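You operate a simulated robot arm through the tools that you are given. There is no shell and no other tool. Be economical: measure what you need, move in short steps, check, and stop when the job is done.

The job below is to be done with a simulated robot arm. You get a single attempt, and the scene is never put back.

## Task
Fetch the cuvette from the long bench top and stand it on the sink bench top. Put the foil bag on the wall bench top away on the side bench top. Close the caps drawer. Press the reset button three times. Put the yellow crate on the store bench top away on the purple mat. Lift the tip box lid open. Do these in any order. Set down upright: cuvette.

The check looks at the end state, three seconds after you hand in, the way a careful person would. Anything else that was tipped, shoved, dropped, spilled or broken makes it a failure. A push-on lid holds only when it is set on centred and level and pressed home; a screw cap is set on level and turned clockwise until tight.

## Robot
A 6-joint arm with a fingered hand on a trunk, on a base that drives. Base frame: it is fixed to the floor where the robot stands at the start and does not move with it; the origin is under the middle of the robot, x ahead of it, y to its left, z up. Readings come in m, rad, newtons and seconds.
With the tool pointing down near the work surface it reaches from about 0.28 to 0.6 m from the robot's upright axis, wherever it stands. Its first joint turns from -2.897 to 2.897 rad. Places, roughly: caps drawer [0.4, 7.5, 0.7]; cuvette [0.5, 0.25, 1]; foil bag [0.5, 7.5, 0.75]; purple mat (32x23 cm) [-1.6, 8.44, 0.86]; reset button [0.2, 10.3, 0.8]; side bench top [-3.4, 9.4, 0.8]; sink bench top [-2.8, -2.5, 0.8]; tip box lid [0.6, 9.1, 0.9]; yellow crate (27x18x7 cm) [-0.5, 10.5, 0.9]. Payload 3.2 kg.
The tool frame sits at the grasp point between the pads (the TCP): z along the fingers, y along the line on which they close. The tips reach 0.022 m beyond it. Largest opening 0.112 m; the body of the gripper starts 0.06 m behind the TCP. The gripper is a hand of 3 fingers: y runs from the thumb to the fingers, the wrist lies at [0, 0, -0.218] in the tool frame, and closing takes about 1.5 s.
Orientation is told as [roll, pitch, yaw] about the base's x, y, z axes, in that order, counted from this pose: with the fingers straight down and closing along the base's y, the tool's x points along the base's -x, its y along +y and its z along -z.

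## Interface
- The arm moves only by the tool jog_arm. Its arguments are lists of equal length, an entry for each row: "offset": the shift along the tool's x, y, z in m, a list of three; "turn": the turn, a rotation vector about the tool's x, y, z in rad, a list of three; "fingers": the closure, from 0 (fully open) to 1 (shut). In form: {"offset": [[dx, dy, dz], ...], "turn": [[rx, ry, rz], ...], "fingers": [fingers, ...]}. A call has 1 to 10 rows; each row shifts and turns the commanded pose from where the row before left it, along the tool's axes as they then stand. Each row takes 0.2 s and may step no farther than 0.05 m and 0.15 rad from the row before; otherwise, or with a gripper value out of range, the whole call is refused. A pose out of reach is approached as far as the arm can. The call stops where the force on the tool passes 40 N (or 10 N more than at its start, if that is more) or the arm is blocked; 0.2 s more then pass. Each finger travels about 0.108 m/s and halts on what it meets, pressing with about 24 N; the grip force reading is that of the motor and also rises with nothing between the fingers. The clock runs only during rows and for 0.2 s after the last one: add rows that do not move to give the fingers time. It gives the time, the measured TCP pose, the force on the tool (base axes), the opening and the grip force at its end, in the units of the frame above (readings bear some noise), with the torque about the TCP (base axes, N m) and any sound that the robot's microphone picked up.
- Cameras (640 x 400 px; columns grow to the right, rows downward): "scene" is now at [0.0216, 0.1683, 1.4931]; the picture's right is [0.04, -1.00, 0.00], its down [-0.73, -0.03, -0.68] and it looks along [0.68, 0.02, -0.73] (base axes); focal length 271 px, centre (320, 200). "wrist" rides on the gripper at [0.066, 0.003, -0.08] in the tool frame; the picture's right is [-0.05, 1.00, 0.00], its down [-0.77, -0.04, -0.64] and it looks along [-0.64, -0.03, 0.77] (tool axes); focal length 275 px, centre (320, 200). There is no depth. A picture from a camera that has moved, and an enlarged one, comes with that camera's place and axes in the base frame and with its lens.
- camera(camera): a new picture of that camera. It takes no simulated time.
- slide_trunk(by): slides the trunk up (or, below 0, down) by that many m; the arm and the scene camera ride with it, the base frame stays. It gives what a move gives, with no picture.
- steer(legs): drives the robot by 1 to 6 legs, each [ahead, turn to the left] in m and rad, along the robot's own axes; the way and the turn of a leg run together, so that a leg with both is an arc; at most 1.5 m and 3.142 rad a leg. The arm and the cameras ride along, it lands a little off, and it stops where it bumps. It gives what a move gives.
- preshape(shape): the hand has 3 fingers and takes this shape, open, in about a second: jaw (thumb against the fingers, like two jaws); tri (thumb and two fingers); tip (a fingertip pinch); poke (one finger out to press); point (the index stretched); flat (the hand flat); cup (the hand cupped); fist (a fist). The gripper value then closes the fingers along that shape, each until it touches; the sizes above hold for jaw. It gives what a move gives, with no picture.
- turn_head(pan, tilt): turns the head with the scene camera to pan (to the left, within 2.705 rad either way) and tilt (down, from -0.506 to 1.204), counted from straight ahead of the robot. It gives what a move gives.
- zoom(camera, box): a new picture of the part [left, top, right, bottom] of that camera's present view, enlarged. It takes no simulated time.
- close_job(): hands the job in; it is judged then, once.

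Work in short steps. Places have to be worked out from the pictures, the camera data and where the tool is seen: move nearer, look again, correct. Check each grasp and each placing, and mend what went wrong. You have 165 turns and 108 pictures in all, those below and enlarged ones among them. Open the gripper and draw the arm clear of the work before you hand the job in, unless the task says otherwise; then end with one line.

The tools are called after ">>>" as a command line: name --argument value ..., lists and objects as JSON in quotes. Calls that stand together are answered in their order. jog_arm: Moves the arm, as the interface text tells. Its arguments: {"type":"object","properties":{"offset":{"type":"array","items":{"type":"array","items":{"type":"number"}}},"turn":{"type":"array","items":{"type":"array","items":{"type":"number"}}},"fingers":{"type":"array","items":{"type":"number"}}},"required":["offset","turn","fingers"]} The other tools are called the same way: slide_trunk (by) slides the trunk up or down; preshape (shape) gives the hand a shape; steer (legs) drives the base; turn_head (pan, tilt) turns the head that bears the scene camera; camera (camera) takes a picture; zoom (camera, box) takes an enlarged picture of a part of a camera's view; close_job () hands the job in.

At the start:

```text
t: 0.0
position: [0.3265, 0.0966, 1.1926]
tool_rot: [0.001, 0.0, -0.001]
force: [-0.6, -0.1, 1.0]
ft_torque: [-0.01, -0.03, 0.0]
width: 0.1118
finger_force: 0.0
shape: jaw
trunk travel left (down, up): [-0.525, 0.065]
robot x, y, heading: [-0.0025, -0.0037, 0.003]
head pan, tilt: [0.037, 0.82]
```

scene: 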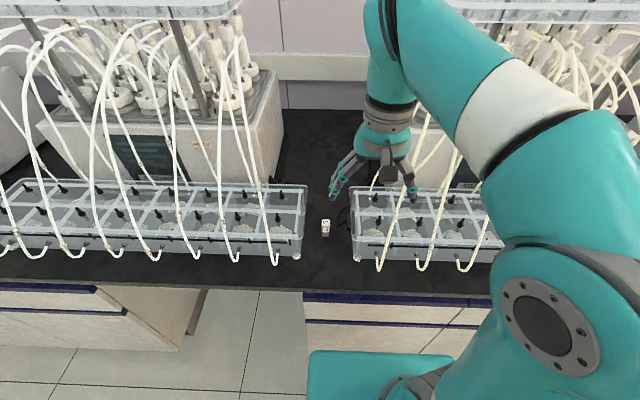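
wrist: 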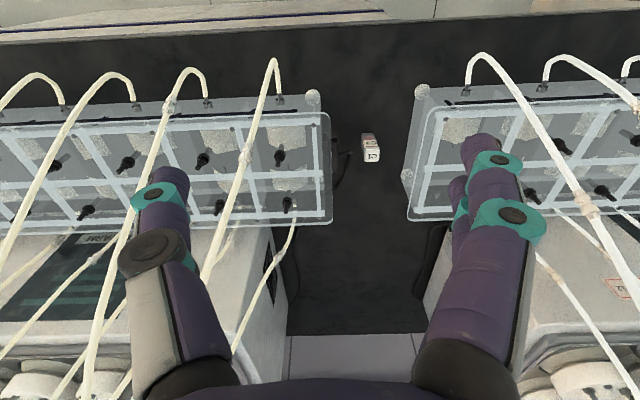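

The cuvette appears as the small white item between the two racks, at about (0.475, 0.168, 0.89). I'll zoom in on it from both cameras.

>>> zoom --camera "scene" --box '[280, 180, 380, 260]'

>>> zoom --camera "wrist" --box '[310, 100, 430, 180]'

```text
5.00 times, centred on (330, 220) of scene
camera zoom: at [0.0216, 0.1683, 1.4931], right [0.04, -1.0, 0.0], down [-0.73, -0.03, -0.68], along [0.68, 0.02, -0.73], focal length 1353 px, centre (270, 100)
```

zoom: 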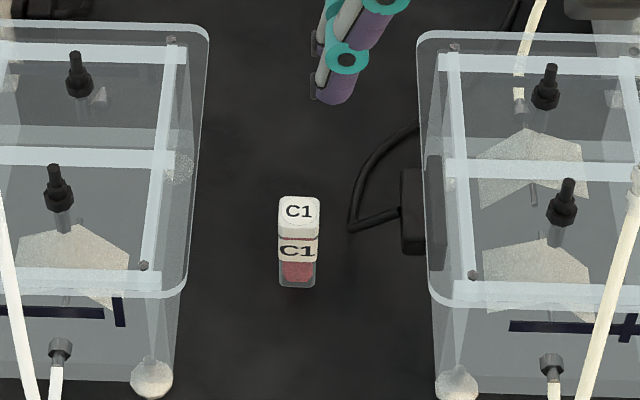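

```text
5.00 times, centred on (370, 140) of wrist
camera zoom: at [0.2608, 0.0997, 1.2739], right [0.05, 1.0, 0.0], down [0.77, -0.04, 0.64], along [0.64, -0.03, -0.77], focal length 1376 px, centre (70, 500)
```

zoom: 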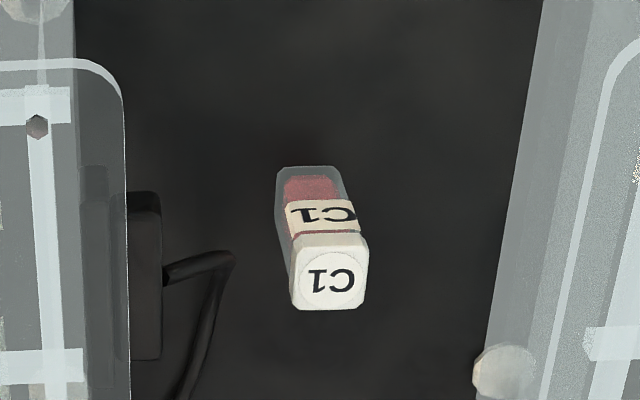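

The cuvette stands upright with its cap top near (0.474, 0.166, 0.921), in a gap about 12 cm wide. I'll part-close the fingers, move above it, come down to about z 1.0 and look again.

>>> jog_arm --offset '[[-0.037, 0.0174, 0], [-0.037, 0.0174, 0], [-0.037, 0.0174, 0], [-0.0365, 0.0174, 0], [0, 0, 0.045], [0, 0, 0.045], [0, 0, 0.045], [0, 0, 0.045]]' --turn '[[0, 0, 0], [0, 0, 0], [0, 0, 0], [0, 0, 0], [0, 0, 0], [0, 0, 0], [0, 0, 0], [0, 0, 0]]' --fingers '[0.2, 0.4, 0.45, 0.45, 0.45, 0.45, 0.45, 0.45]'

>>> camera --camera "wrist"

>>> zoom --camera "scene" --box '[260, 140, 420, 260]'

```text
t: 1.8
position: [0.4592, 0.1527, 1.0051]
tool_rot: [0.001, -0.001, -0.003]
force: [0.5, -0.3, 0.4]
ft_torque: [-0.02, 0.02, 0.0]
width: 0.0622
finger_force: 0.0
shape: jaw
out of reach, approached as far as the arm can: row 4
trunk travel left (down, up): [-0.525, 0.065]
robot x, y, heading: [-0.0031, -0.0027, -0.002]
head pan, tilt: [0.037, 0.82]
```

```text
103 pictures are left
camera wrist: at [0.3933, 0.1565, 1.0855], right [0.05, 1.0, 0.0], down [0.77, -0.04, 0.64], along [0.63, -0.03, -0.77], focal length 275 px, centre (320, 200)
```

wrist: 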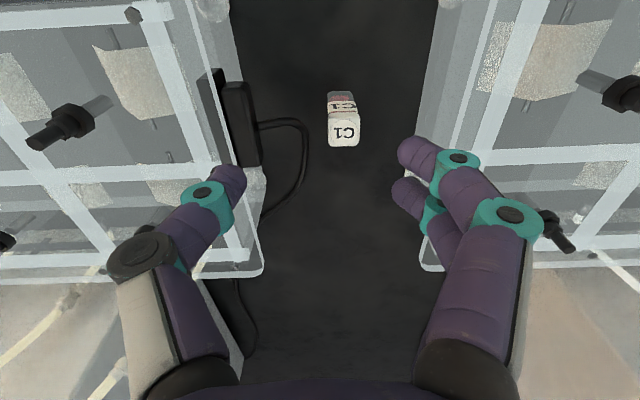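

```text
3.33 times, centred on (340, 200) of scene
camera zoom: at [0.0218, 0.1684, 1.4931], right [0.04, -1.0, 0.0], down [-0.73, -0.03, -0.68], along [0.68, 0.02, -0.73], focal length 902 px, centre (253, 200)
```

zoom: 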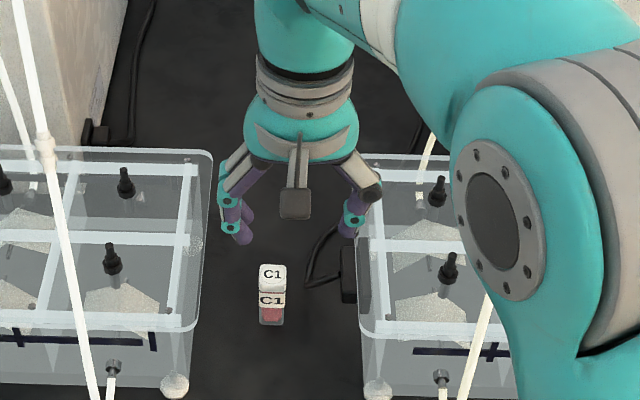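

The refined cuvette position is about (0.473, 0.167). I'll align over it with a narrower opening and descend to just above the cap.

>>> jog_arm --offset '[[-0.014, 0.0145, 0], [0, 0, 0], [0, 0, 0.03], [0, 0, 0.03]]' --turn '[[0, 0, 0], [0, 0, 0], [0, 0, 0], [0, 0, 0]]' --fingers '[0.62, 0.62, 0.62, 0.62]'

>>> camera --camera "wrist"

>>> zoom --camera "scene" --box '[260, 140, 420, 260]'

```text
t: 2.8
position: [0.4734, 0.1683, 0.9469]
tool_rot: [0.0, -0.003, -0.003]
force: [0.1, 0.2, 0.5]
ft_torque: [0.0, -0.01, 0.01]
width: 0.0431
finger_force: 0.1
shape: jaw
trunk travel left (down, up): [-0.525, 0.065]
robot x, y, heading: [-0.0025, 0.0019, 0.002]
head pan, tilt: [0.037, 0.82]
```

```text
101 pictures are left
camera wrist: at [0.4068, 0.1711, 1.0263], right [0.05, 1.0, 0.0], down [0.77, -0.04, 0.64], along [0.64, -0.03, -0.77], focal length 275 px, centre (320, 200)
```

wrist: 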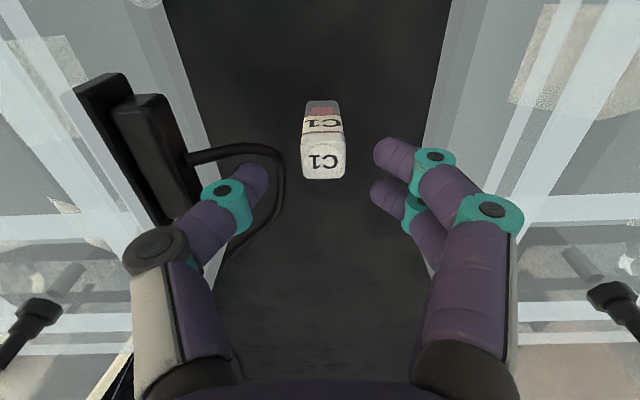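

```text
3.33 times, centred on (340, 200) of scene
camera zoom: at [0.0219, 0.1685, 1.4931], right [0.04, -1.0, 0.0], down [-0.73, -0.03, -0.68], along [0.68, 0.02, -0.73], focal length 902 px, centre (253, 200)
```

zoom: 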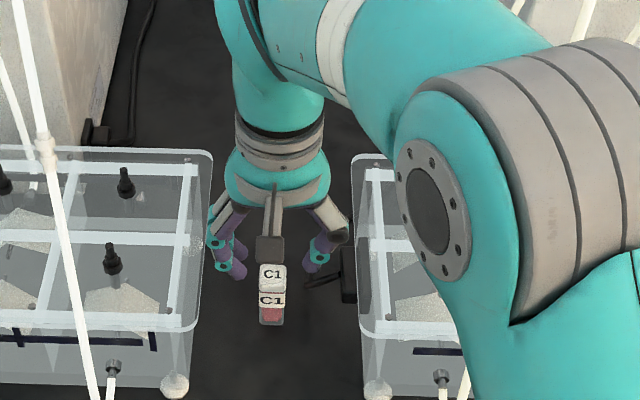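

It's centred to within 2 mm. I'll narrow a bit more to stay clear of the cable, descend to z≈0.900 and close.

>>> jog_arm --offset '[[0, 0.0015, 0], [0, 0, 0.024], [0, 0, 0.022], [0, 0, 0], [0, 0, 0], [0, 0, 0], [0, 0, 0], [0, 0, 0]]' --turn '[[0, 0, 0], [0, 0, 0], [0, 0, 0], [0, 0, 0], [0, 0, 0], [0, 0, 0], [0, 0, 0], [0, 0, 0]]' --fingers '[0.68, 0.68, 0.68, 0.8, 0.95, 1, 1, 1]'

>>> camera --camera "wrist"

```text
t: 4.6
position: [0.474, 0.1698, 0.9006]
tool_rot: [0.003, -0.001, -0.001]
force: [0.1, -0.4, 0.9]
ft_torque: [-0.01, -0.02, 0.01]
width: 0.006
finger_force: 24.3
shape: jaw
trunk travel left (down, up): [-0.525, 0.065]
robot x, y, heading: [0.0023, 0.0002, -0.004]
head pan, tilt: [0.037, 0.82]
```

```text
99 pictures are left
camera wrist: at [0.407, 0.172, 0.98], right [0.05, 1.0, 0.0], down [0.77, -0.04, 0.64], along [0.64, -0.03, -0.77], focal length 275 px, centre (320, 200)
```

wrist: 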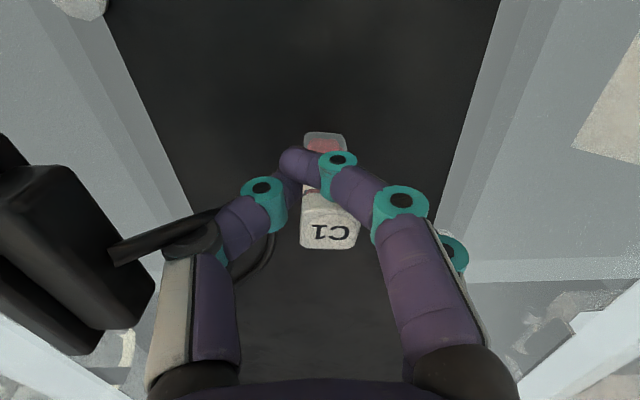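

The width of 0.006 suggests the two fingers straddle the small cuvette. I'll look closer before doing anything.

>>> zoom --camera "wrist" --box '[240, 120, 440, 270]'

>>> zoom --camera "scene" --box '[290, 180, 370, 250]'

```text
2.67 times, centred on (340, 195) of wrist
camera zoom: at [0.407, 0.172, 0.98], right [0.05, 1.0, 0.0], down [0.77, -0.04, 0.64], along [0.64, -0.03, -0.77], focal length 734 px, centre (267, 213)
```

zoom: 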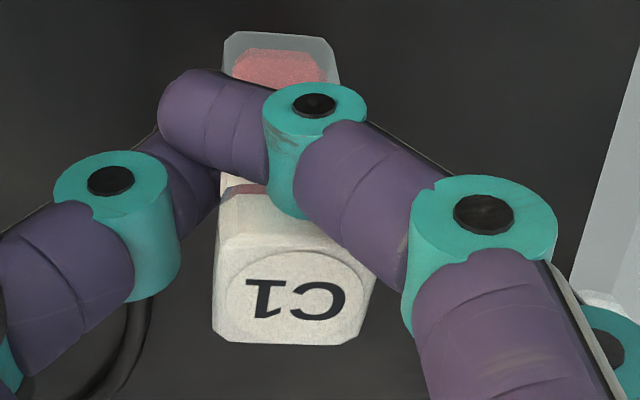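

```text
5.71 times, centred on (330, 215) of scene
camera zoom: at [0.0216, 0.1683, 1.4931], right [0.04, -1.0, 0.0], down [-0.73, -0.03, -0.68], along [0.68, 0.02, -0.73], focal length 1546 px, centre (263, 114)
```

zoom: 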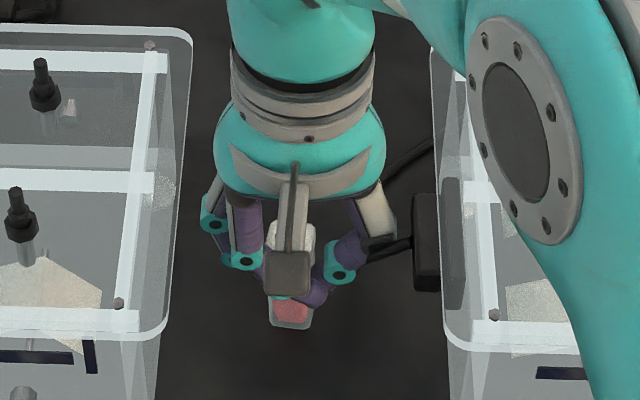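

The fingers straddle the cuvette, as suspected. I'll open gently, rise, and switch to the fingertip pinch.

>>> jog_arm --offset '[[0, 0, 0], [0, 0, 0], [0, 0, 0], [0, 0, -0.04], [0, 0, -0.04], [0, 0, -0.04]]' --turn '[[0, 0, 0], [0, 0, 0], [0, 0, 0], [0, 0, 0], [0, 0, 0], [0, 0, 0]]' --fingers '[0.8, 0.66, 0.62, 0.62, 0.62, 0.62]'

>>> preshape --shape "tip"

>>> jog_arm --offset '[[0, 0, 0], [0, 0, 0], [0, 0, 0]]' --turn '[[0, 0, 0], [0, 0, 0], [0, 0, 0]]' --fingers '[0.4, 0.6, 0.6]'

>>> camera --camera "wrist"

>>> zoom --camera "scene" --box '[260, 140, 420, 260]'

```text
t: 6.0
position: [0.4713, 0.1683, 1.0203]
tool_rot: [0.001, 0.0, -0.002]
force: [0.1, -0.2, 0.1]
ft_torque: [-0.02, -0.02, -0.01]
width: 0.042
finger_force: 0.0
shape: jaw
trunk travel left (down, up): [-0.525, 0.065]
robot x, y, heading: [0.0029, -0.0016, 0.001]
head pan, tilt: [0.037, 0.82]
```

```text
t: 6.9
position: [0.4715, 0.17, 1.0198]
tool_rot: [0.0, 0.001, -0.002]
force: [0.2, 0.6, 0.8]
ft_torque: [-0.04, 0.02, -0.01]
width: 0.1118
finger_force: 0.2
shape: tip
trunk travel left (down, up): [-0.525, 0.065]
robot x, y, heading: [-0.0012, -0.0008, -0.003]
head pan, tilt: [0.037, 0.82]
```

```text
t: 7.7
position: [0.4728, 0.1693, 1.0199]
tool_rot: [0.002, 0.0, -0.001]
force: [-0.8, -0.1, 0.4]
ft_torque: [0.06, 0.0, -0.02]
width: 0.0452
finger_force: 0.1
shape: tip
trunk travel left (down, up): [-0.525, 0.065]
robot x, y, heading: [-0.001, -0.0, -0.003]
head pan, tilt: [0.037, 0.82]
```

```text
96 pictures are left
camera wrist: at [0.406, 0.1726, 1.1], right [0.05, 1.0, 0.0], down [0.77, -0.04, 0.64], along [0.64, -0.03, -0.77], focal length 275 px, centre (320, 200)
```

wrist: 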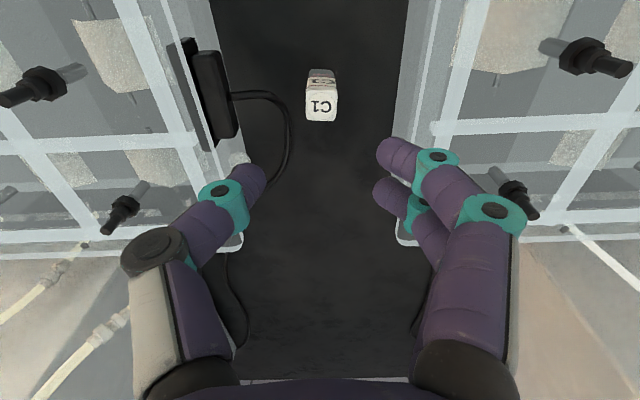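

```text
3.33 times, centred on (340, 200) of scene
camera zoom: at [0.0216, 0.1683, 1.4931], right [0.04, -1.0, 0.0], down [-0.73, -0.03, -0.68], along [0.68, 0.02, -0.73], focal length 902 px, centre (253, 200)
```

zoom: 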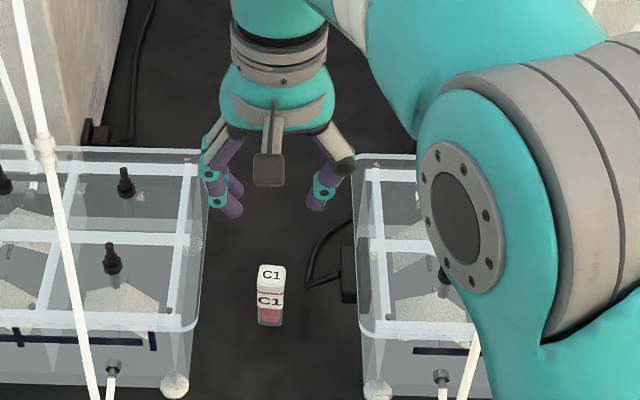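

The cuvette still stands, at about (0.475, 0.1695). I'll close the tip pinch in the air to see where the fingertips meet.

>>> jog_arm --offset '[[0, 0, 0], [0, 0, 0], [0, 0, 0], [0, 0, 0]]' --turn '[[0, 0, 0], [0, 0, 0], [0, 0, 0], [0, 0, 0]]' --fingers '[0.85, 0.95, 0.95, 0.95]'

>>> camera --camera "wrist"

```text
t: 8.7
position: [0.4719, 0.1694, 1.0191]
tool_rot: [0.001, 0.0, -0.003]
force: [-0.1, 0.2, 0.4]
ft_torque: [0.01, 0.02, -0.01]
width: 0.006
finger_force: 0.0
shape: tip
trunk travel left (down, up): [-0.525, 0.065]
robot x, y, heading: [-0.0007, -0.0026, 0.001]
head pan, tilt: [0.037, 0.82]
```

```text
94 pictures are left
camera wrist: at [0.406, 0.1726, 1.1], right [0.05, 1.0, 0.0], down [0.77, -0.04, 0.64], along [0.64, -0.03, -0.77], focal length 275 px, centre (320, 200)
```

wrist: 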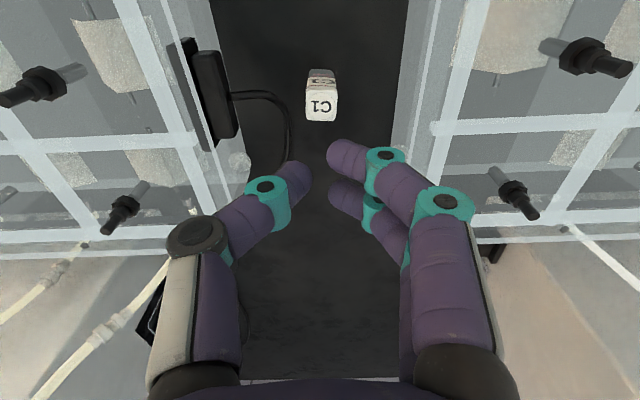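

The tip pinch closes more neatly, with index and thumb facing each other. I'll open to about 0.045, descend to z≈0.902 around the cuvette and close stepwise.

>>> jog_arm --offset '[[-0.001, 0.0005, 0], [0, 0, 0], [0, 0, 0.04], [0, 0, 0.04], [0, 0, 0.037], [0, 0, 0], [0, 0, 0], [0, 0, 0], [0, 0, 0]]' --turn '[[0, 0, 0], [0, 0, 0], [0, 0, 0], [0, 0, 0], [0, 0, 0], [0, 0, 0], [0, 0, 0], [0, 0, 0], [0, 0, 0]]' --fingers '[0.7, 0.6, 0.6, 0.6, 0.6, 0.7, 0.8, 0.85, 0.85]'

>>> zoom --camera "wrist" --box '[220, 100, 460, 280]'

```text
t: 10.7
position: [0.4732, 0.1694, 0.9026]
tool_rot: [0.002, -0.001, -0.003]
force: [-0.1, -1.1, 0.0]
ft_torque: [-0.04, -0.02, 0.01]
width: 0.0176
finger_force: 0.1
shape: tip
trunk travel left (down, up): [-0.525, 0.065]
robot x, y, heading: [-0.0015, -0.0021, -0.003]
head pan, tilt: [0.037, 0.82]
```

```text
2.22 times, centred on (340, 190) of wrist
camera zoom: at [0.407, 0.1726, 0.9828], right [0.05, 1.0, 0.0], down [0.77, -0.04, 0.64], along [0.64, -0.03, -0.77], focal length 612 px, centre (276, 222)
```

zoom: 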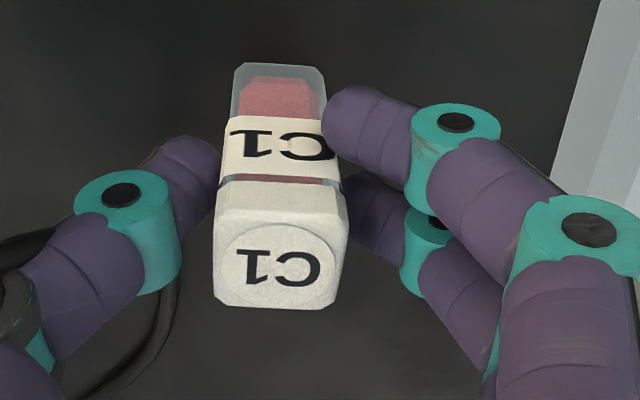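

The fingers are around the cuvette just before contact, with the index near its robot-side edge. I'll shift the hand about 4 mm away from the robot so the index bears nearer the centre, then close gradually.

>>> jog_arm --offset '[[0, 0, 0], [-0.004, 0, 0], [0, 0, 0], [0, 0, 0], [0, 0, 0]]' --turn '[[0, 0, 0], [0, 0, 0], [0, 0, 0], [0, 0, 0], [0, 0, 0]]' --fingers '[0.8, 0.8, 0.88, 0.93, 0.96]'

>>> zoom --camera "wrist" --box '[220, 100, 460, 280]'

```text
t: 11.9
position: [0.4767, 0.1705, 0.9034]
tool_rot: [0.002, -0.001, -0.001]
force: [0.6, 0.2, 0.5]
ft_torque: [0.0, -0.04, 0.01]
width: 0.0149
finger_force: 23.9
shape: tip
trunk travel left (down, up): [-0.525, 0.065]
robot x, y, heading: [0.0023, -0.0006, 0.0]
head pan, tilt: [0.037, 0.82]
```

```text
2.22 times, centred on (340, 190) of wrist
camera zoom: at [0.4115, 0.1729, 0.9832], right [0.05, 1.0, 0.0], down [0.77, -0.04, 0.64], along [0.64, -0.03, -0.77], focal length 612 px, centre (276, 222)
```

zoom: 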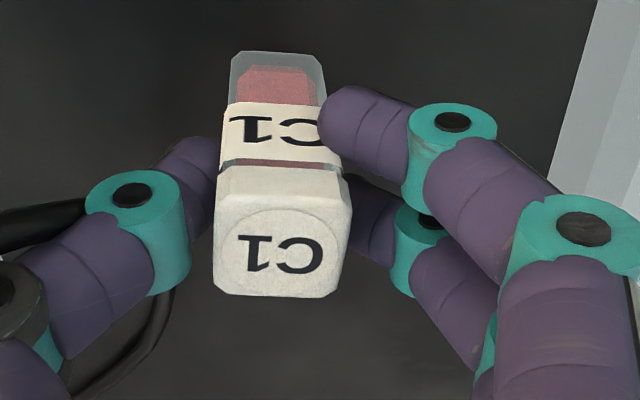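

It's gripped: width 0.0149 with 24 N. I'll lift a little and check.

>>> jog_arm --offset '[[0, 0, 0], [0, 0, -0.01], [0, 0, -0.02], [0, 0, -0.03], [0, 0, -0.04], [0, 0, -0.04]]' --turn '[[0, 0, 0], [0, 0, 0], [0, 0, 0], [0, 0, 0], [0, 0, 0], [0, 0, 0]]' --fingers '[0.98, 0.98, 0.98, 0.98, 0.98, 0.98]'

>>> camera --camera "wrist"

>>> camera --camera "scene"

```text
t: 13.3
position: [0.4778, 0.1692, 1.0442]
tool_rot: [0.002, 0.0, -0.002]
force: [-0.3, -0.4, -0.5]
ft_torque: [0.0, -0.04, 0.01]
width: 0.0135
finger_force: 23.5
shape: tip
trunk travel left (down, up): [-0.525, 0.065]
robot x, y, heading: [0.0023, 0.0003, 0.003]
head pan, tilt: [0.037, 0.82]
```

```text
91 pictures are left
camera wrist: at [0.4118, 0.1724, 1.1237], right [0.05, 1.0, 0.0], down [0.77, -0.04, 0.64], along [0.64, -0.03, -0.77], focal length 275 px, centre (320, 200)
```

wrist: 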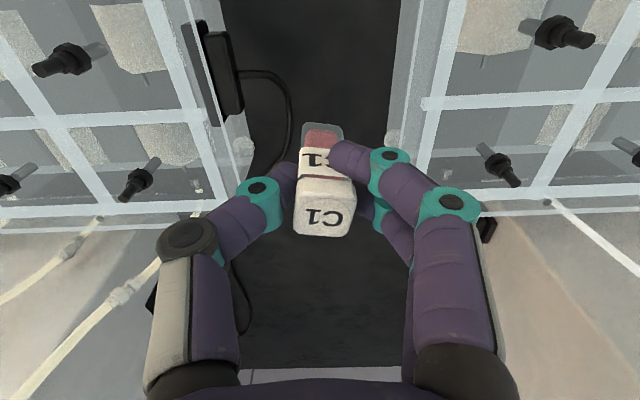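

```text
90 pictures are left
camera scene: at [0.0215, 0.1683, 1.4931], right [0.04, -1.0, 0.0], down [-0.73, -0.03, -0.68], along [0.68, 0.02, -0.73], focal length 271 px, centre (320, 200)
```

scene: 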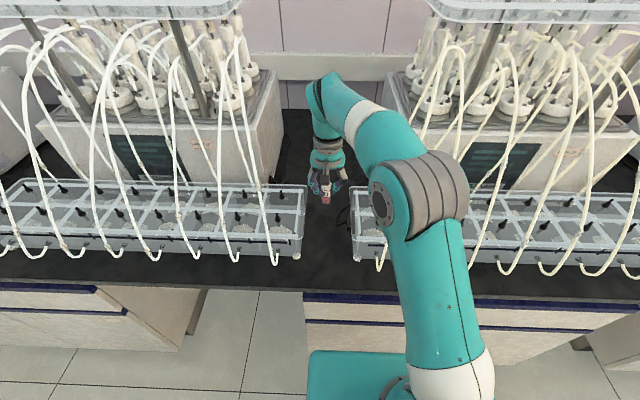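

The cuvette is lifted cleanly. I'll raise and retract the arm toward the body, then look around with the head before driving.

>>> jog_arm --offset '[[0.01, 0, -0.04], [0.02, 0, -0.04], [0.03, -0.01, -0.03], [0.04, -0.02, -0.02], [0.04, -0.02, 0], [0.02, -0.02, 0]]' --turn '[[0, 0, 0], [0, 0, 0], [0, 0, 0], [0, 0, 0], [0, 0, 0], [0, 0, 0]]' --fingers '[0.98, 0.98, 0.98, 0.98, 0.98, 0.98]'

>>> turn_head --pan -2.6 --tilt 0.45

>>> camera --camera "scene"

>>> turn_head --pan 2.4 --tilt 0.45

>>> camera --camera "scene"

```text
t: 14.7
position: [0.3177, 0.099, 1.1723]
tool_rot: [0.002, -0.001, -0.001]
force: [0.3, -0.3, -1.3]
ft_torque: [-0.03, 0.02, -0.01]
width: 0.0137
finger_force: 23.7
shape: tip
trunk travel left (down, up): [-0.525, 0.065]
robot x, y, heading: [0.0001, -0.0004, -0.001]
head pan, tilt: [0.037, 0.82]
```

```text
t: 17.1
position: [0.3186, 0.1008, 1.1724]
tool_rot: [0.002, -0.001, -0.002]
force: [-0.4, 0.8, -0.5]
ft_torque: [0.04, 0.01, 0.01]
width: 0.0132
finger_force: 23.6
shape: tip
trunk travel left (down, up): [-0.525, 0.065]
robot x, y, heading: [0.0012, -0.0005, 0.005]
head pan, tilt: [-2.601, 0.45]
```

```text
89 pictures are left
camera scene: at [-0.1368, 0.1181, 1.5252], right [-0.52, 0.86, 0.0], down [0.37, 0.22, -0.9], along [-0.77, -0.46, -0.44], focal length 271 px, centre (320, 200)
```

scene: 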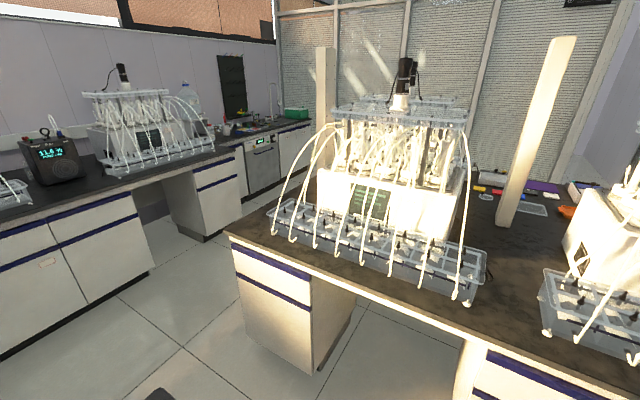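

```text
t: 21.0
position: [0.317, 0.1005, 1.1727]
tool_rot: [0.002, 0.0, -0.002]
force: [-0.4, 0.3, 0.1]
ft_torque: [-0.01, 0.03, -0.01]
width: 0.0136
finger_force: 23.8
shape: tip
trunk travel left (down, up): [-0.525, 0.065]
robot x, y, heading: [0.0023, 0.0011, -0.002]
head pan, tilt: [2.4, 0.45]
```

```text
88 pictures are left
camera scene: at [-0.1258, 0.2276, 1.5252], right [0.68, 0.74, 0.0], down [0.32, -0.29, -0.9], along [-0.66, 0.61, -0.44], focal length 271 px, centre (320, 200)
```

scene: 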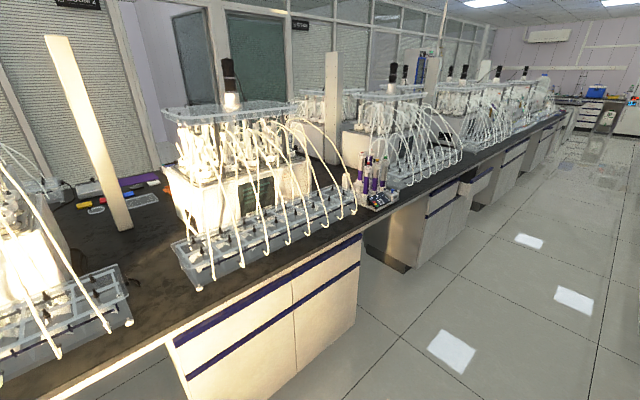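

I'm in an aisle between the long bench (edge x≈0.32) and an island (edge x≈-0.78, end at y≈-0.77), and the sink bench run has its edge at y≈-1.8. I'll back off, turn right and drive to the cross-aisle.

>>> steer --legs '[[-0.2, 0], [0, -1.571], [1.28, 0]]'

>>> turn_head --pan 1.0 --tilt 0.4

>>> turn_head --pan -1.2 --tilt 0.5

>>> camera --camera "scene"

```text
t: 32.5
position: [-0.1012, -1.6009, 1.1719]
tool_rot: [0.002, -0.001, -1.574]
force: [-0.6, 0.2, -0.7]
ft_torque: [0.01, -0.02, -0.03]
width: 0.0134
finger_force: 23.9
shape: tip
trunk travel left (down, up): [-0.525, 0.065]
robot x, y, heading: [-0.2005, -1.2805, -1.568]
head pan, tilt: [2.4, 0.45]
```

```text
t: 34.0
position: [-0.1005, -1.5998, 1.1708]
tool_rot: [0.003, -0.001, -1.574]
force: [0.5, 0.0, -0.8]
ft_torque: [0.02, -0.03, 0.02]
width: 0.0131
finger_force: 24.1
shape: tip
trunk travel left (down, up): [-0.525, 0.065]
robot x, y, heading: [-0.1994, -1.2829, -1.574]
head pan, tilt: [1.0, 0.4]
```

```text
t: 36.1
position: [-0.1021, -1.5999, 1.1716]
tool_rot: [0.001, 0.0, -1.575]
force: [-0.1, -0.5, -0.2]
ft_torque: [-0.01, 0.0, -0.03]
width: 0.0133
finger_force: 23.7
shape: tip
trunk travel left (down, up): [-0.525, 0.065]
robot x, y, heading: [-0.1986, -1.2799, -1.576]
head pan, tilt: [-1.201, 0.499]
```

```text
87 pictures are left
camera scene: at [-0.1174, -1.2553, 1.5207], right [-0.36, 0.93, 0.0], down [0.45, 0.17, -0.88], along [-0.82, -0.32, -0.48], focal length 271 px, centre (320, 200)
```

scene: 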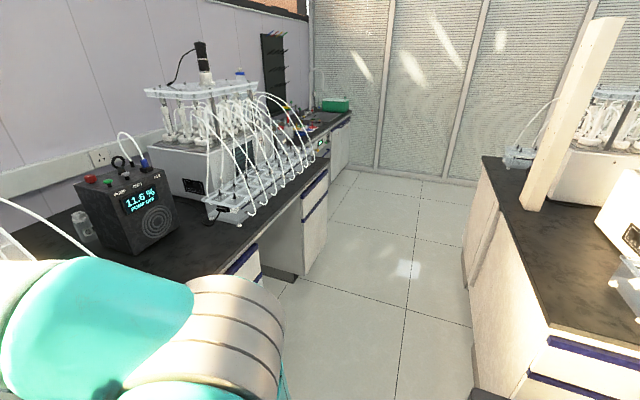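

The corridor ahead (y from -0.8 to -1.9) is clear as far as the end wall at x≈-3.6. I'll turn to face -x and drive to x≈-2.65.

>>> steer --legs '[[0, -1.56], [1.25, 0], [1.2, 0]]'

>>> turn_head --pan 0.9 --tilt 0.6

>>> camera --camera "scene"

```text
t: 51.8
position: [-2.96, -1.4061, 1.1716]
tool_rot: [0.001, 0.0, -3.137]
force: [0.4, -0.6, 0.5]
ft_torque: [0.01, 0.04, 0.02]
width: 0.013
finger_force: 24.4
shape: tip
trunk travel left (down, up): [-0.525, 0.065]
robot x, y, heading: [-2.6411, -1.3061, -3.14]
head pan, tilt: [-1.201, 0.499]
```

```text
t: 53.8
position: [-2.9608, -1.4054, 1.1724]
tool_rot: [0.001, -0.001, -3.138]
force: [0.3, -0.7, -0.1]
ft_torque: [-0.04, 0.0, -0.03]
width: 0.0131
finger_force: 24.0
shape: tip
trunk travel left (down, up): [-0.525, 0.065]
robot x, y, heading: [-2.641, -1.3045, -3.14]
head pan, tilt: [0.901, 0.6]
```

```text
86 pictures are left
camera scene: at [-2.6342, -1.54, 1.5116], right [-0.79, 0.62, 0.0], down [0.35, 0.44, -0.83], along [-0.51, -0.65, -0.56], focal length 271 px, centre (320, 200)
```

scene: 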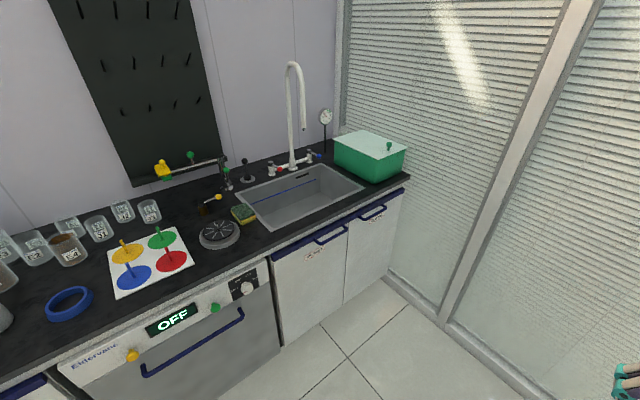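

The sink bench's front edge is at about y≈-2.2 and it's fairly cluttered. I'll turn to face it, drive closer, and look down for a clear patch.

>>> steer --legs '[[0, 1.57], [0.42, 0]]'

>>> turn_head --pan 0.0 --tilt 0.85

>>> camera --camera "scene"

>>> camera --camera "wrist"

```text
t: 60.2
position: [-2.541, -2.0448, 1.1722]
tool_rot: [0.002, -0.002, -1.571]
force: [0.1, -0.1, -0.9]
ft_torque: [0.02, -0.01, 0.04]
width: 0.0127
finger_force: 23.3
shape: tip
trunk travel left (down, up): [-0.525, 0.065]
robot x, y, heading: [-2.6414, -1.7245, -1.571]
head pan, tilt: [0.901, 0.6]
```

```text
t: 61.4
position: [-2.5394, -2.0436, 1.1723]
tool_rot: [0.002, 0.003, -1.57]
force: [-0.2, -0.2, 0.0]
ft_torque: [-0.03, 0.01, 0.02]
width: 0.013
finger_force: 24.1
shape: tip
trunk travel left (down, up): [-0.525, 0.065]
robot x, y, heading: [-2.636, -1.7273, -1.566]
head pan, tilt: [0.0, 0.85]
```

```text
85 pictures are left
camera scene: at [-2.4736, -1.7436, 1.4908], right [-1.0, 0.0, 0.0], down [0.0, 0.75, -0.66], along [0.0, -0.66, -0.75], focal length 271 px, centre (320, 200)
```

scene: 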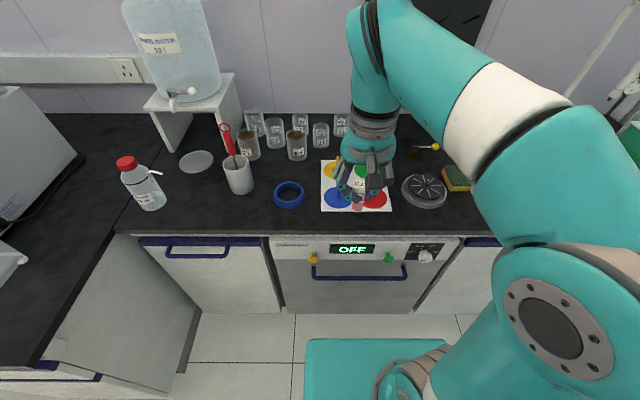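

```text
84 pictures are left
camera wrist: at [-2.5379, -1.9773, 1.2521], right [1.0, -0.05, 0.0], down [-0.04, -0.77, 0.64], along [-0.03, -0.64, -0.77], focal length 275 px, centre (320, 200)
```

wrist: 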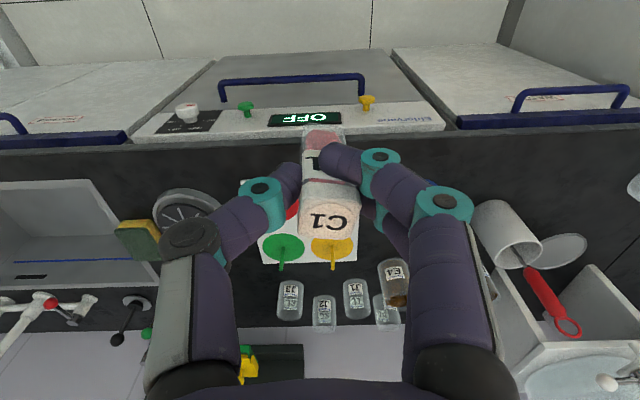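

The clear patch is left of the white cup, around (-2.13, -2.265). I'll back off, shift about 0.45 m along +x, then face the bench again.

>>> steer --legs '[[-0.32, 0], [0, 1.57], [0.43, 0], [0, -1.57], [0.3, 0]]'

>>> turn_head --pan 0.0 --tilt 0.9

>>> camera --camera "scene"

>>> camera --camera "wrist"

```text
t: 75.1
position: [-2.103, -2.0169, 1.171]
tool_rot: [0.003, 0.0, -1.561]
force: [0.5, -0.1, -0.4]
ft_torque: [0.02, 0.01, -0.02]
width: 0.0126
finger_force: 24.3
shape: tip
trunk travel left (down, up): [-0.525, 0.065]
robot x, y, heading: [-2.2067, -1.6974, -1.562]
head pan, tilt: [0.0, 0.85]
```

```text
t: 75.8
position: [-2.1022, -2.0163, 1.1713]
tool_rot: [0.002, -0.001, -1.563]
force: [-0.2, -0.3, -0.2]
ft_torque: [0.0, 0.01, -0.01]
width: 0.0127
finger_force: 23.5
shape: tip
trunk travel left (down, up): [-0.525, 0.065]
robot x, y, heading: [-2.2068, -1.7012, -1.563]
head pan, tilt: [0.0, 0.901]
```

```text
83 pictures are left
camera scene: at [-2.0378, -1.714, 1.4869], right [-1.0, -0.01, 0.0], down [-0.01, 0.78, -0.62], along [0.01, -0.62, -0.78], focal length 271 px, centre (320, 200)
```

scene: 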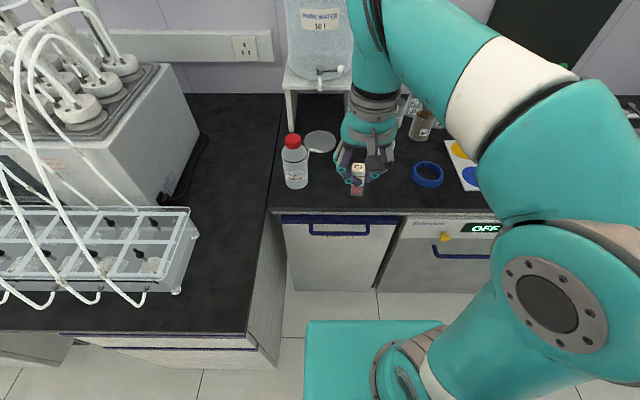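

```text
82 pictures are left
camera wrist: at [-2.1004, -1.9508, 1.2521], right [1.0, -0.04, 0.0], down [-0.03, -0.77, 0.64], along [-0.02, -0.64, -0.77], focal length 275 px, centre (320, 200)
```

wrist: 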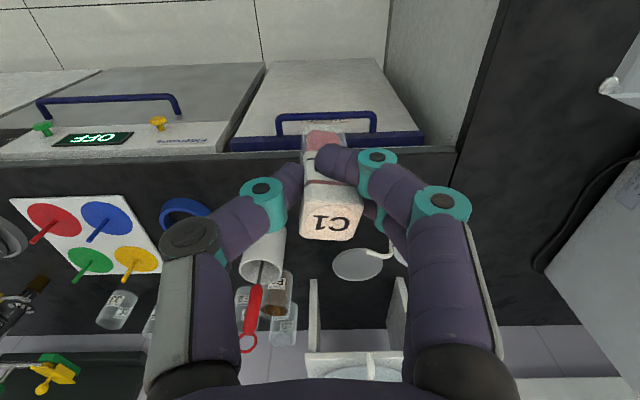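

The hand is nearly over the gap between cup and bottle, so I'm targeting (-2.10, -2.25). The brush top is at about (-2.22, -2.36, 1.08), which stays clear. I'll extend and descend to z≈0.95.

>>> jog_arm --offset '[[-0.01, 0, 0.045], [-0.02, 0, 0.045], [-0.045, 0, 0.02], [-0.045, 0, 0.02], [-0.045, 0, 0.02], [-0.045, 0, 0.02], [-0.024, 0, 0.045]]' --turn '[[0, 0, 0], [0, 0, 0], [0, 0, 0], [0, 0, 0], [0, 0, 0], [0, 0, 0], [0, 0, 0]]' --fingers '[0.98, 0.98, 0.98, 0.98, 0.98, 0.98, 0.98]'

>>> camera --camera "wrist"

>>> zoom --camera "scene" --box '[260, 80, 460, 220]'

```text
refused: row 7 steps farther than a row can; nothing moved
```

```text
81 pictures are left
camera wrist: at [-2.1004, -1.9508, 1.2521], right [1.0, -0.04, 0.0], down [-0.03, -0.77, 0.64], along [-0.02, -0.64, -0.77], focal length 275 px, centre (320, 200)
```

wrist: 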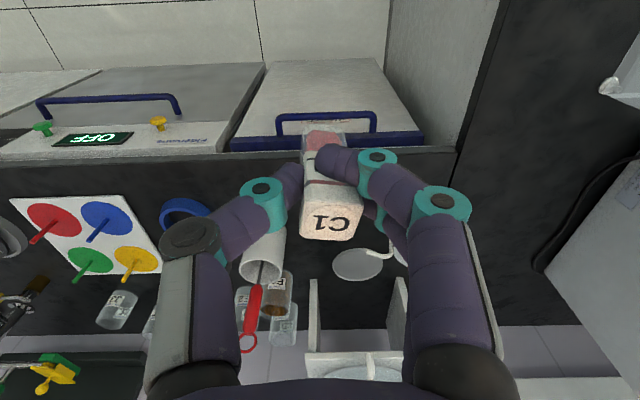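

```text
2.86 times, centred on (360, 150) of scene
camera zoom: at [-2.0378, -1.714, 1.4869], right [-1.0, -0.01, 0.0], down [-0.01, 0.78, -0.62], along [0.01, -0.62, -0.78], focal length 773 px, centre (206, 343)
```

zoom: 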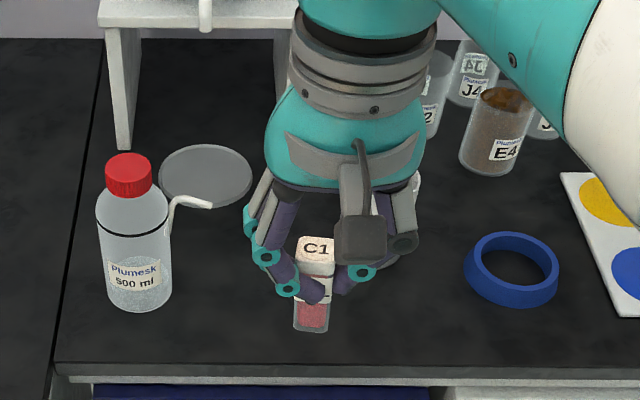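

The last row stepped too far, so nothing moved. I'll repeat it with legal steps.

>>> jog_arm --offset '[[-0.01, 0, 0.045], [-0.02, 0, 0.045], [-0.045, 0, 0.02], [-0.045, 0, 0.02], [-0.045, 0, 0.02], [-0.045, 0, 0.02], [-0.024, 0, 0.03], [0, 0, 0.02]]' --turn '[[0, 0, 0], [0, 0, 0], [0, 0, 0], [0, 0, 0], [0, 0, 0], [0, 0, 0], [0, 0, 0], [0, 0, 0]]' --fingers '[0.98, 0.98, 0.98, 0.98, 0.98, 0.98, 0.98, 0.98]'

>>> zoom --camera "scene" --box '[260, 80, 460, 220]'

>>> camera --camera "wrist"

```text
t: 77.6
position: [-2.1007, -2.2524, 0.952]
tool_rot: [0.002, 0.0, -1.564]
force: [0.5, 0.2, -0.4]
ft_torque: [-0.02, -0.02, -0.01]
width: 0.0122
finger_force: 24.1
shape: tip
trunk travel left (down, up): [-0.525, 0.065]
robot x, y, heading: [-2.2036, -1.699, -1.559]
head pan, tilt: [0.0, 0.901]
```

```text
2.86 times, centred on (360, 150) of scene
camera zoom: at [-2.0378, -1.7141, 1.4869], right [-1.0, -0.01, 0.0], down [-0.01, 0.78, -0.62], along [0.01, -0.62, -0.78], focal length 773 px, centre (206, 343)
```

zoom: 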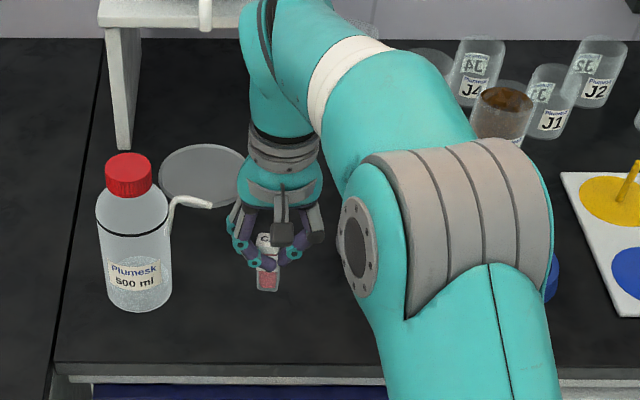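

```text
78 pictures are left
camera wrist: at [-2.0979, -2.1856, 1.0312], right [1.0, -0.04, 0.0], down [-0.03, -0.77, 0.64], along [-0.02, -0.64, -0.77], focal length 275 px, centre (320, 200)
```

wrist: 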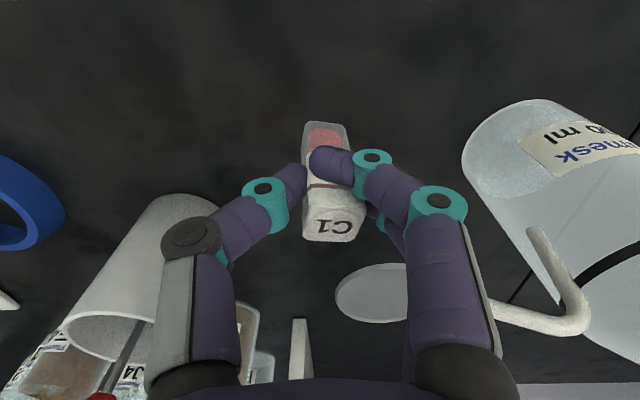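

The bottle's spout tip (about -2.035, -2.30) is close to the hand's path. I'll shift 15 mm towards -x and 20 mm towards the front edge, then lower to z≈0.917.

>>> jog_arm --offset '[[0.02, -0.015, 0], [0, 0, 0.02], [0, 0, 0.015]]' --turn '[[0, 0, 0], [0, 0, 0], [0, 0, 0]]' --fingers '[0.98, 0.98, 0.98]'

>>> zoom --camera "scene" --box '[290, 120, 390, 200]'

>>> camera --camera "wrist"

```text
t: 78.4
position: [-2.116, -2.2314, 0.9169]
tool_rot: [0.002, 0.001, -1.562]
force: [-0.4, -0.4, -0.2]
ft_torque: [-0.01, 0.0, -0.03]
width: 0.0119
finger_force: 23.8
shape: tip
trunk travel left (down, up): [-0.525, 0.065]
robot x, y, heading: [-2.206, -1.7038, -1.563]
head pan, tilt: [0.0, 0.901]
```

```text
5.00 times, centred on (340, 160) of scene
camera zoom: at [-2.0377, -1.7143, 1.4868], right [-1.0, -0.01, 0.0], down [-0.01, 0.78, -0.62], along [0.01, -0.62, -0.78], focal length 1353 px, centre (220, 400)
```

zoom: 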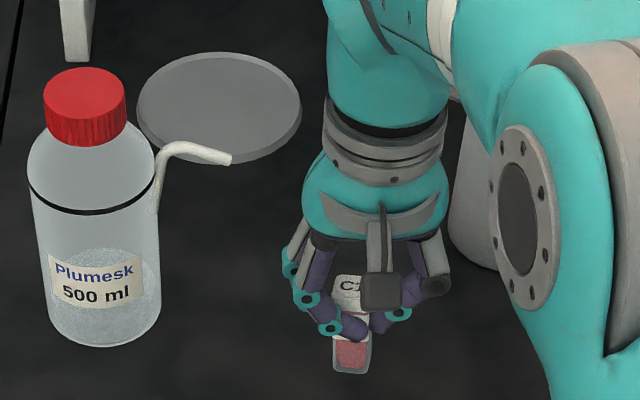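

```text
76 pictures are left
camera wrist: at [-2.1127, -2.1658, 0.9973], right [1.0, -0.04, 0.0], down [-0.03, -0.77, 0.64], along [-0.02, -0.64, -0.77], focal length 275 px, centre (320, 200)
```

wrist: 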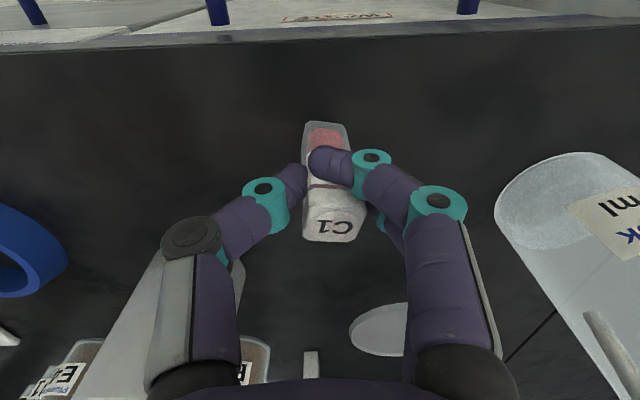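

Clear on all sides. I'll lower in small steps and watch the force.

>>> jog_arm --offset '[[0, 0, 0.004], [0, 0, 0.004], [0, 0, 0.003]]' --turn '[[0, 0, 0], [0, 0, 0], [0, 0, 0]]' --fingers '[0.98, 0.98, 0.98]'

>>> jog_arm --offset '[[0, 0, 0.003], [0, 0, 0]]' --turn '[[0, 0, 0], [0, 0, 0]]' --fingers '[0.98, 0.98]'

```text
t: 79.2
position: [-2.1152, -2.232, 0.9061]
tool_rot: [0.001, 0.0, -1.562]
force: [0.1, -0.1, 0.3]
ft_torque: [-0.02, 0.01, 0.03]
width: 0.012
finger_force: 23.5
shape: tip
trunk travel left (down, up): [-0.525, 0.065]
robot x, y, heading: [-2.2038, -1.6973, -1.565]
head pan, tilt: [0.0, 0.901]
```

```text
t: 79.8
position: [-2.1158, -2.2317, 0.9043]
tool_rot: [0.001, -0.002, -1.562]
force: [0.1, 0.1, 1.1]
ft_torque: [-0.02, 0.0, 0.0]
width: 0.012
finger_force: 24.4
shape: tip
trunk travel left (down, up): [-0.525, 0.065]
robot x, y, heading: [-2.2067, -1.6992, -1.566]
head pan, tilt: [0.0, 0.901]
```

No contact yet. I'll continue in 2 mm steps.

>>> jog_arm --offset '[[0, 0, 0.002], [0, 0, 0]]' --turn '[[0, 0, 0], [0, 0, 0]]' --fingers '[0.98, 0.98]'

>>> jog_arm --offset '[[0, 0, 0.002], [0, 0, 0]]' --turn '[[0, 0, 0], [0, 0, 0]]' --fingers '[0.98, 0.98]'

>>> zoom --camera "scene" --box '[320, 160, 370, 200]'

```text
t: 80.4
position: [-2.1152, -2.2316, 0.9022]
tool_rot: [0.002, -0.003, -1.565]
force: [-1.5, 3.0, 11.4]
ft_torque: [-0.02, -0.05, 0.0]
width: 0.0123
finger_force: 24.0
shape: tip
trunk travel left (down, up): [-0.525, 0.065]
robot x, y, heading: [-2.2045, -1.7019, -1.563]
head pan, tilt: [0.0, 0.901]
```

```text
t: 81.0
position: [-2.1166, -2.2297, 0.9019]
tool_rot: [0.001, -0.003, -1.563]
force: [-2.6, 5.4, 20.6]
ft_torque: [-0.04, -0.07, -0.01]
width: 0.013
finger_force: 23.8
shape: tip
trunk travel left (down, up): [-0.525, 0.065]
robot x, y, heading: [-2.203, -1.6973, -1.564]
head pan, tilt: [0.0, 0.901]
```

```text
10.00 times, centred on (345, 180) of scene
camera zoom: at [-2.0387, -1.711, 1.4871], right [-1.0, -0.01, 0.0], down [-0.01, 0.78, -0.62], along [0.01, -0.62, -0.78], focal length 2706 px, centre (70, 400)
```

zoom: 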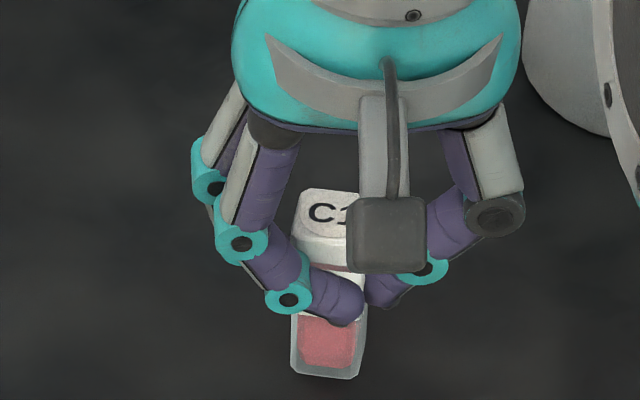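

It's on the bench at TCP z≈0.902. I'll relieve the preload slightly, open slowly to about 0.045, and rise straight up.

>>> jog_arm --offset '[[0, 0, -0.003], [0, 0, 0], [0, 0, 0], [0, 0, 0], [0, 0, 0], [0, 0, 0]]' --turn '[[0, 0, 0], [0, 0, 0], [0, 0, 0], [0, 0, 0], [0, 0, 0], [0, 0, 0]]' --fingers '[0.98, 0.9, 0.84, 0.78, 0.7, 0.6]'

>>> jog_arm --offset '[[0, 0, -0.015], [0, 0, -0.03], [0, 0, -0.03], [0.01, 0, -0.03], [0.03, 0, -0.03]]' --turn '[[0, 0, 0], [0, 0, 0], [0, 0, 0], [0, 0, 0], [0, 0, 0]]' --fingers '[0.6, 0.6, 0.6, 0.6, 0.6]'

>>> zoom --camera "wrist" --box '[220, 60, 460, 260]'

```text
t: 82.4
position: [-2.1153, -2.2311, 0.9018]
tool_rot: [0.001, 0.001, -1.562]
force: [-0.3, 0.3, 0.5]
ft_torque: [-0.01, -0.02, 0.0]
width: 0.0443
finger_force: 0.2
shape: tip
trunk travel left (down, up): [-0.525, 0.065]
robot x, y, heading: [-2.2069, -1.7011, -1.565]
head pan, tilt: [0.0, 0.901]
```

```text
t: 83.6
position: [-2.1141, -2.1902, 1.0375]
tool_rot: [0.002, -0.001, -1.564]
force: [0.1, 0.5, 0.2]
ft_torque: [-0.02, 0.0, 0.03]
width: 0.0443
finger_force: 0.2
shape: tip
trunk travel left (down, up): [-0.525, 0.065]
robot x, y, heading: [-2.2051, -1.6965, -1.563]
head pan, tilt: [0.0, 0.901]
```

```text
2.00 times, centred on (340, 160) of wrist
camera zoom: at [-2.1132, -2.1243, 1.1176], right [1.0, -0.04, 0.0], down [-0.03, -0.77, 0.64], along [-0.02, -0.64, -0.77], focal length 551 px, centre (280, 280)
```

zoom: 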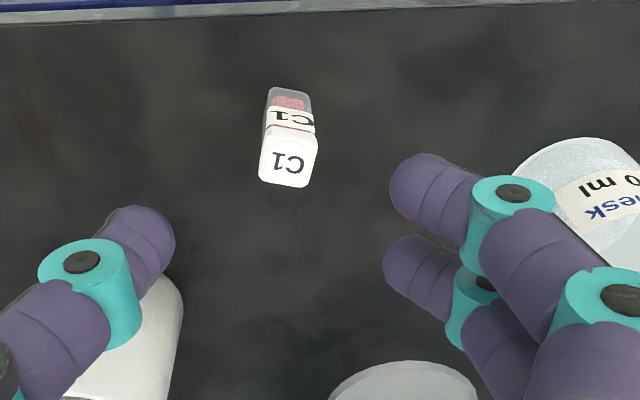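

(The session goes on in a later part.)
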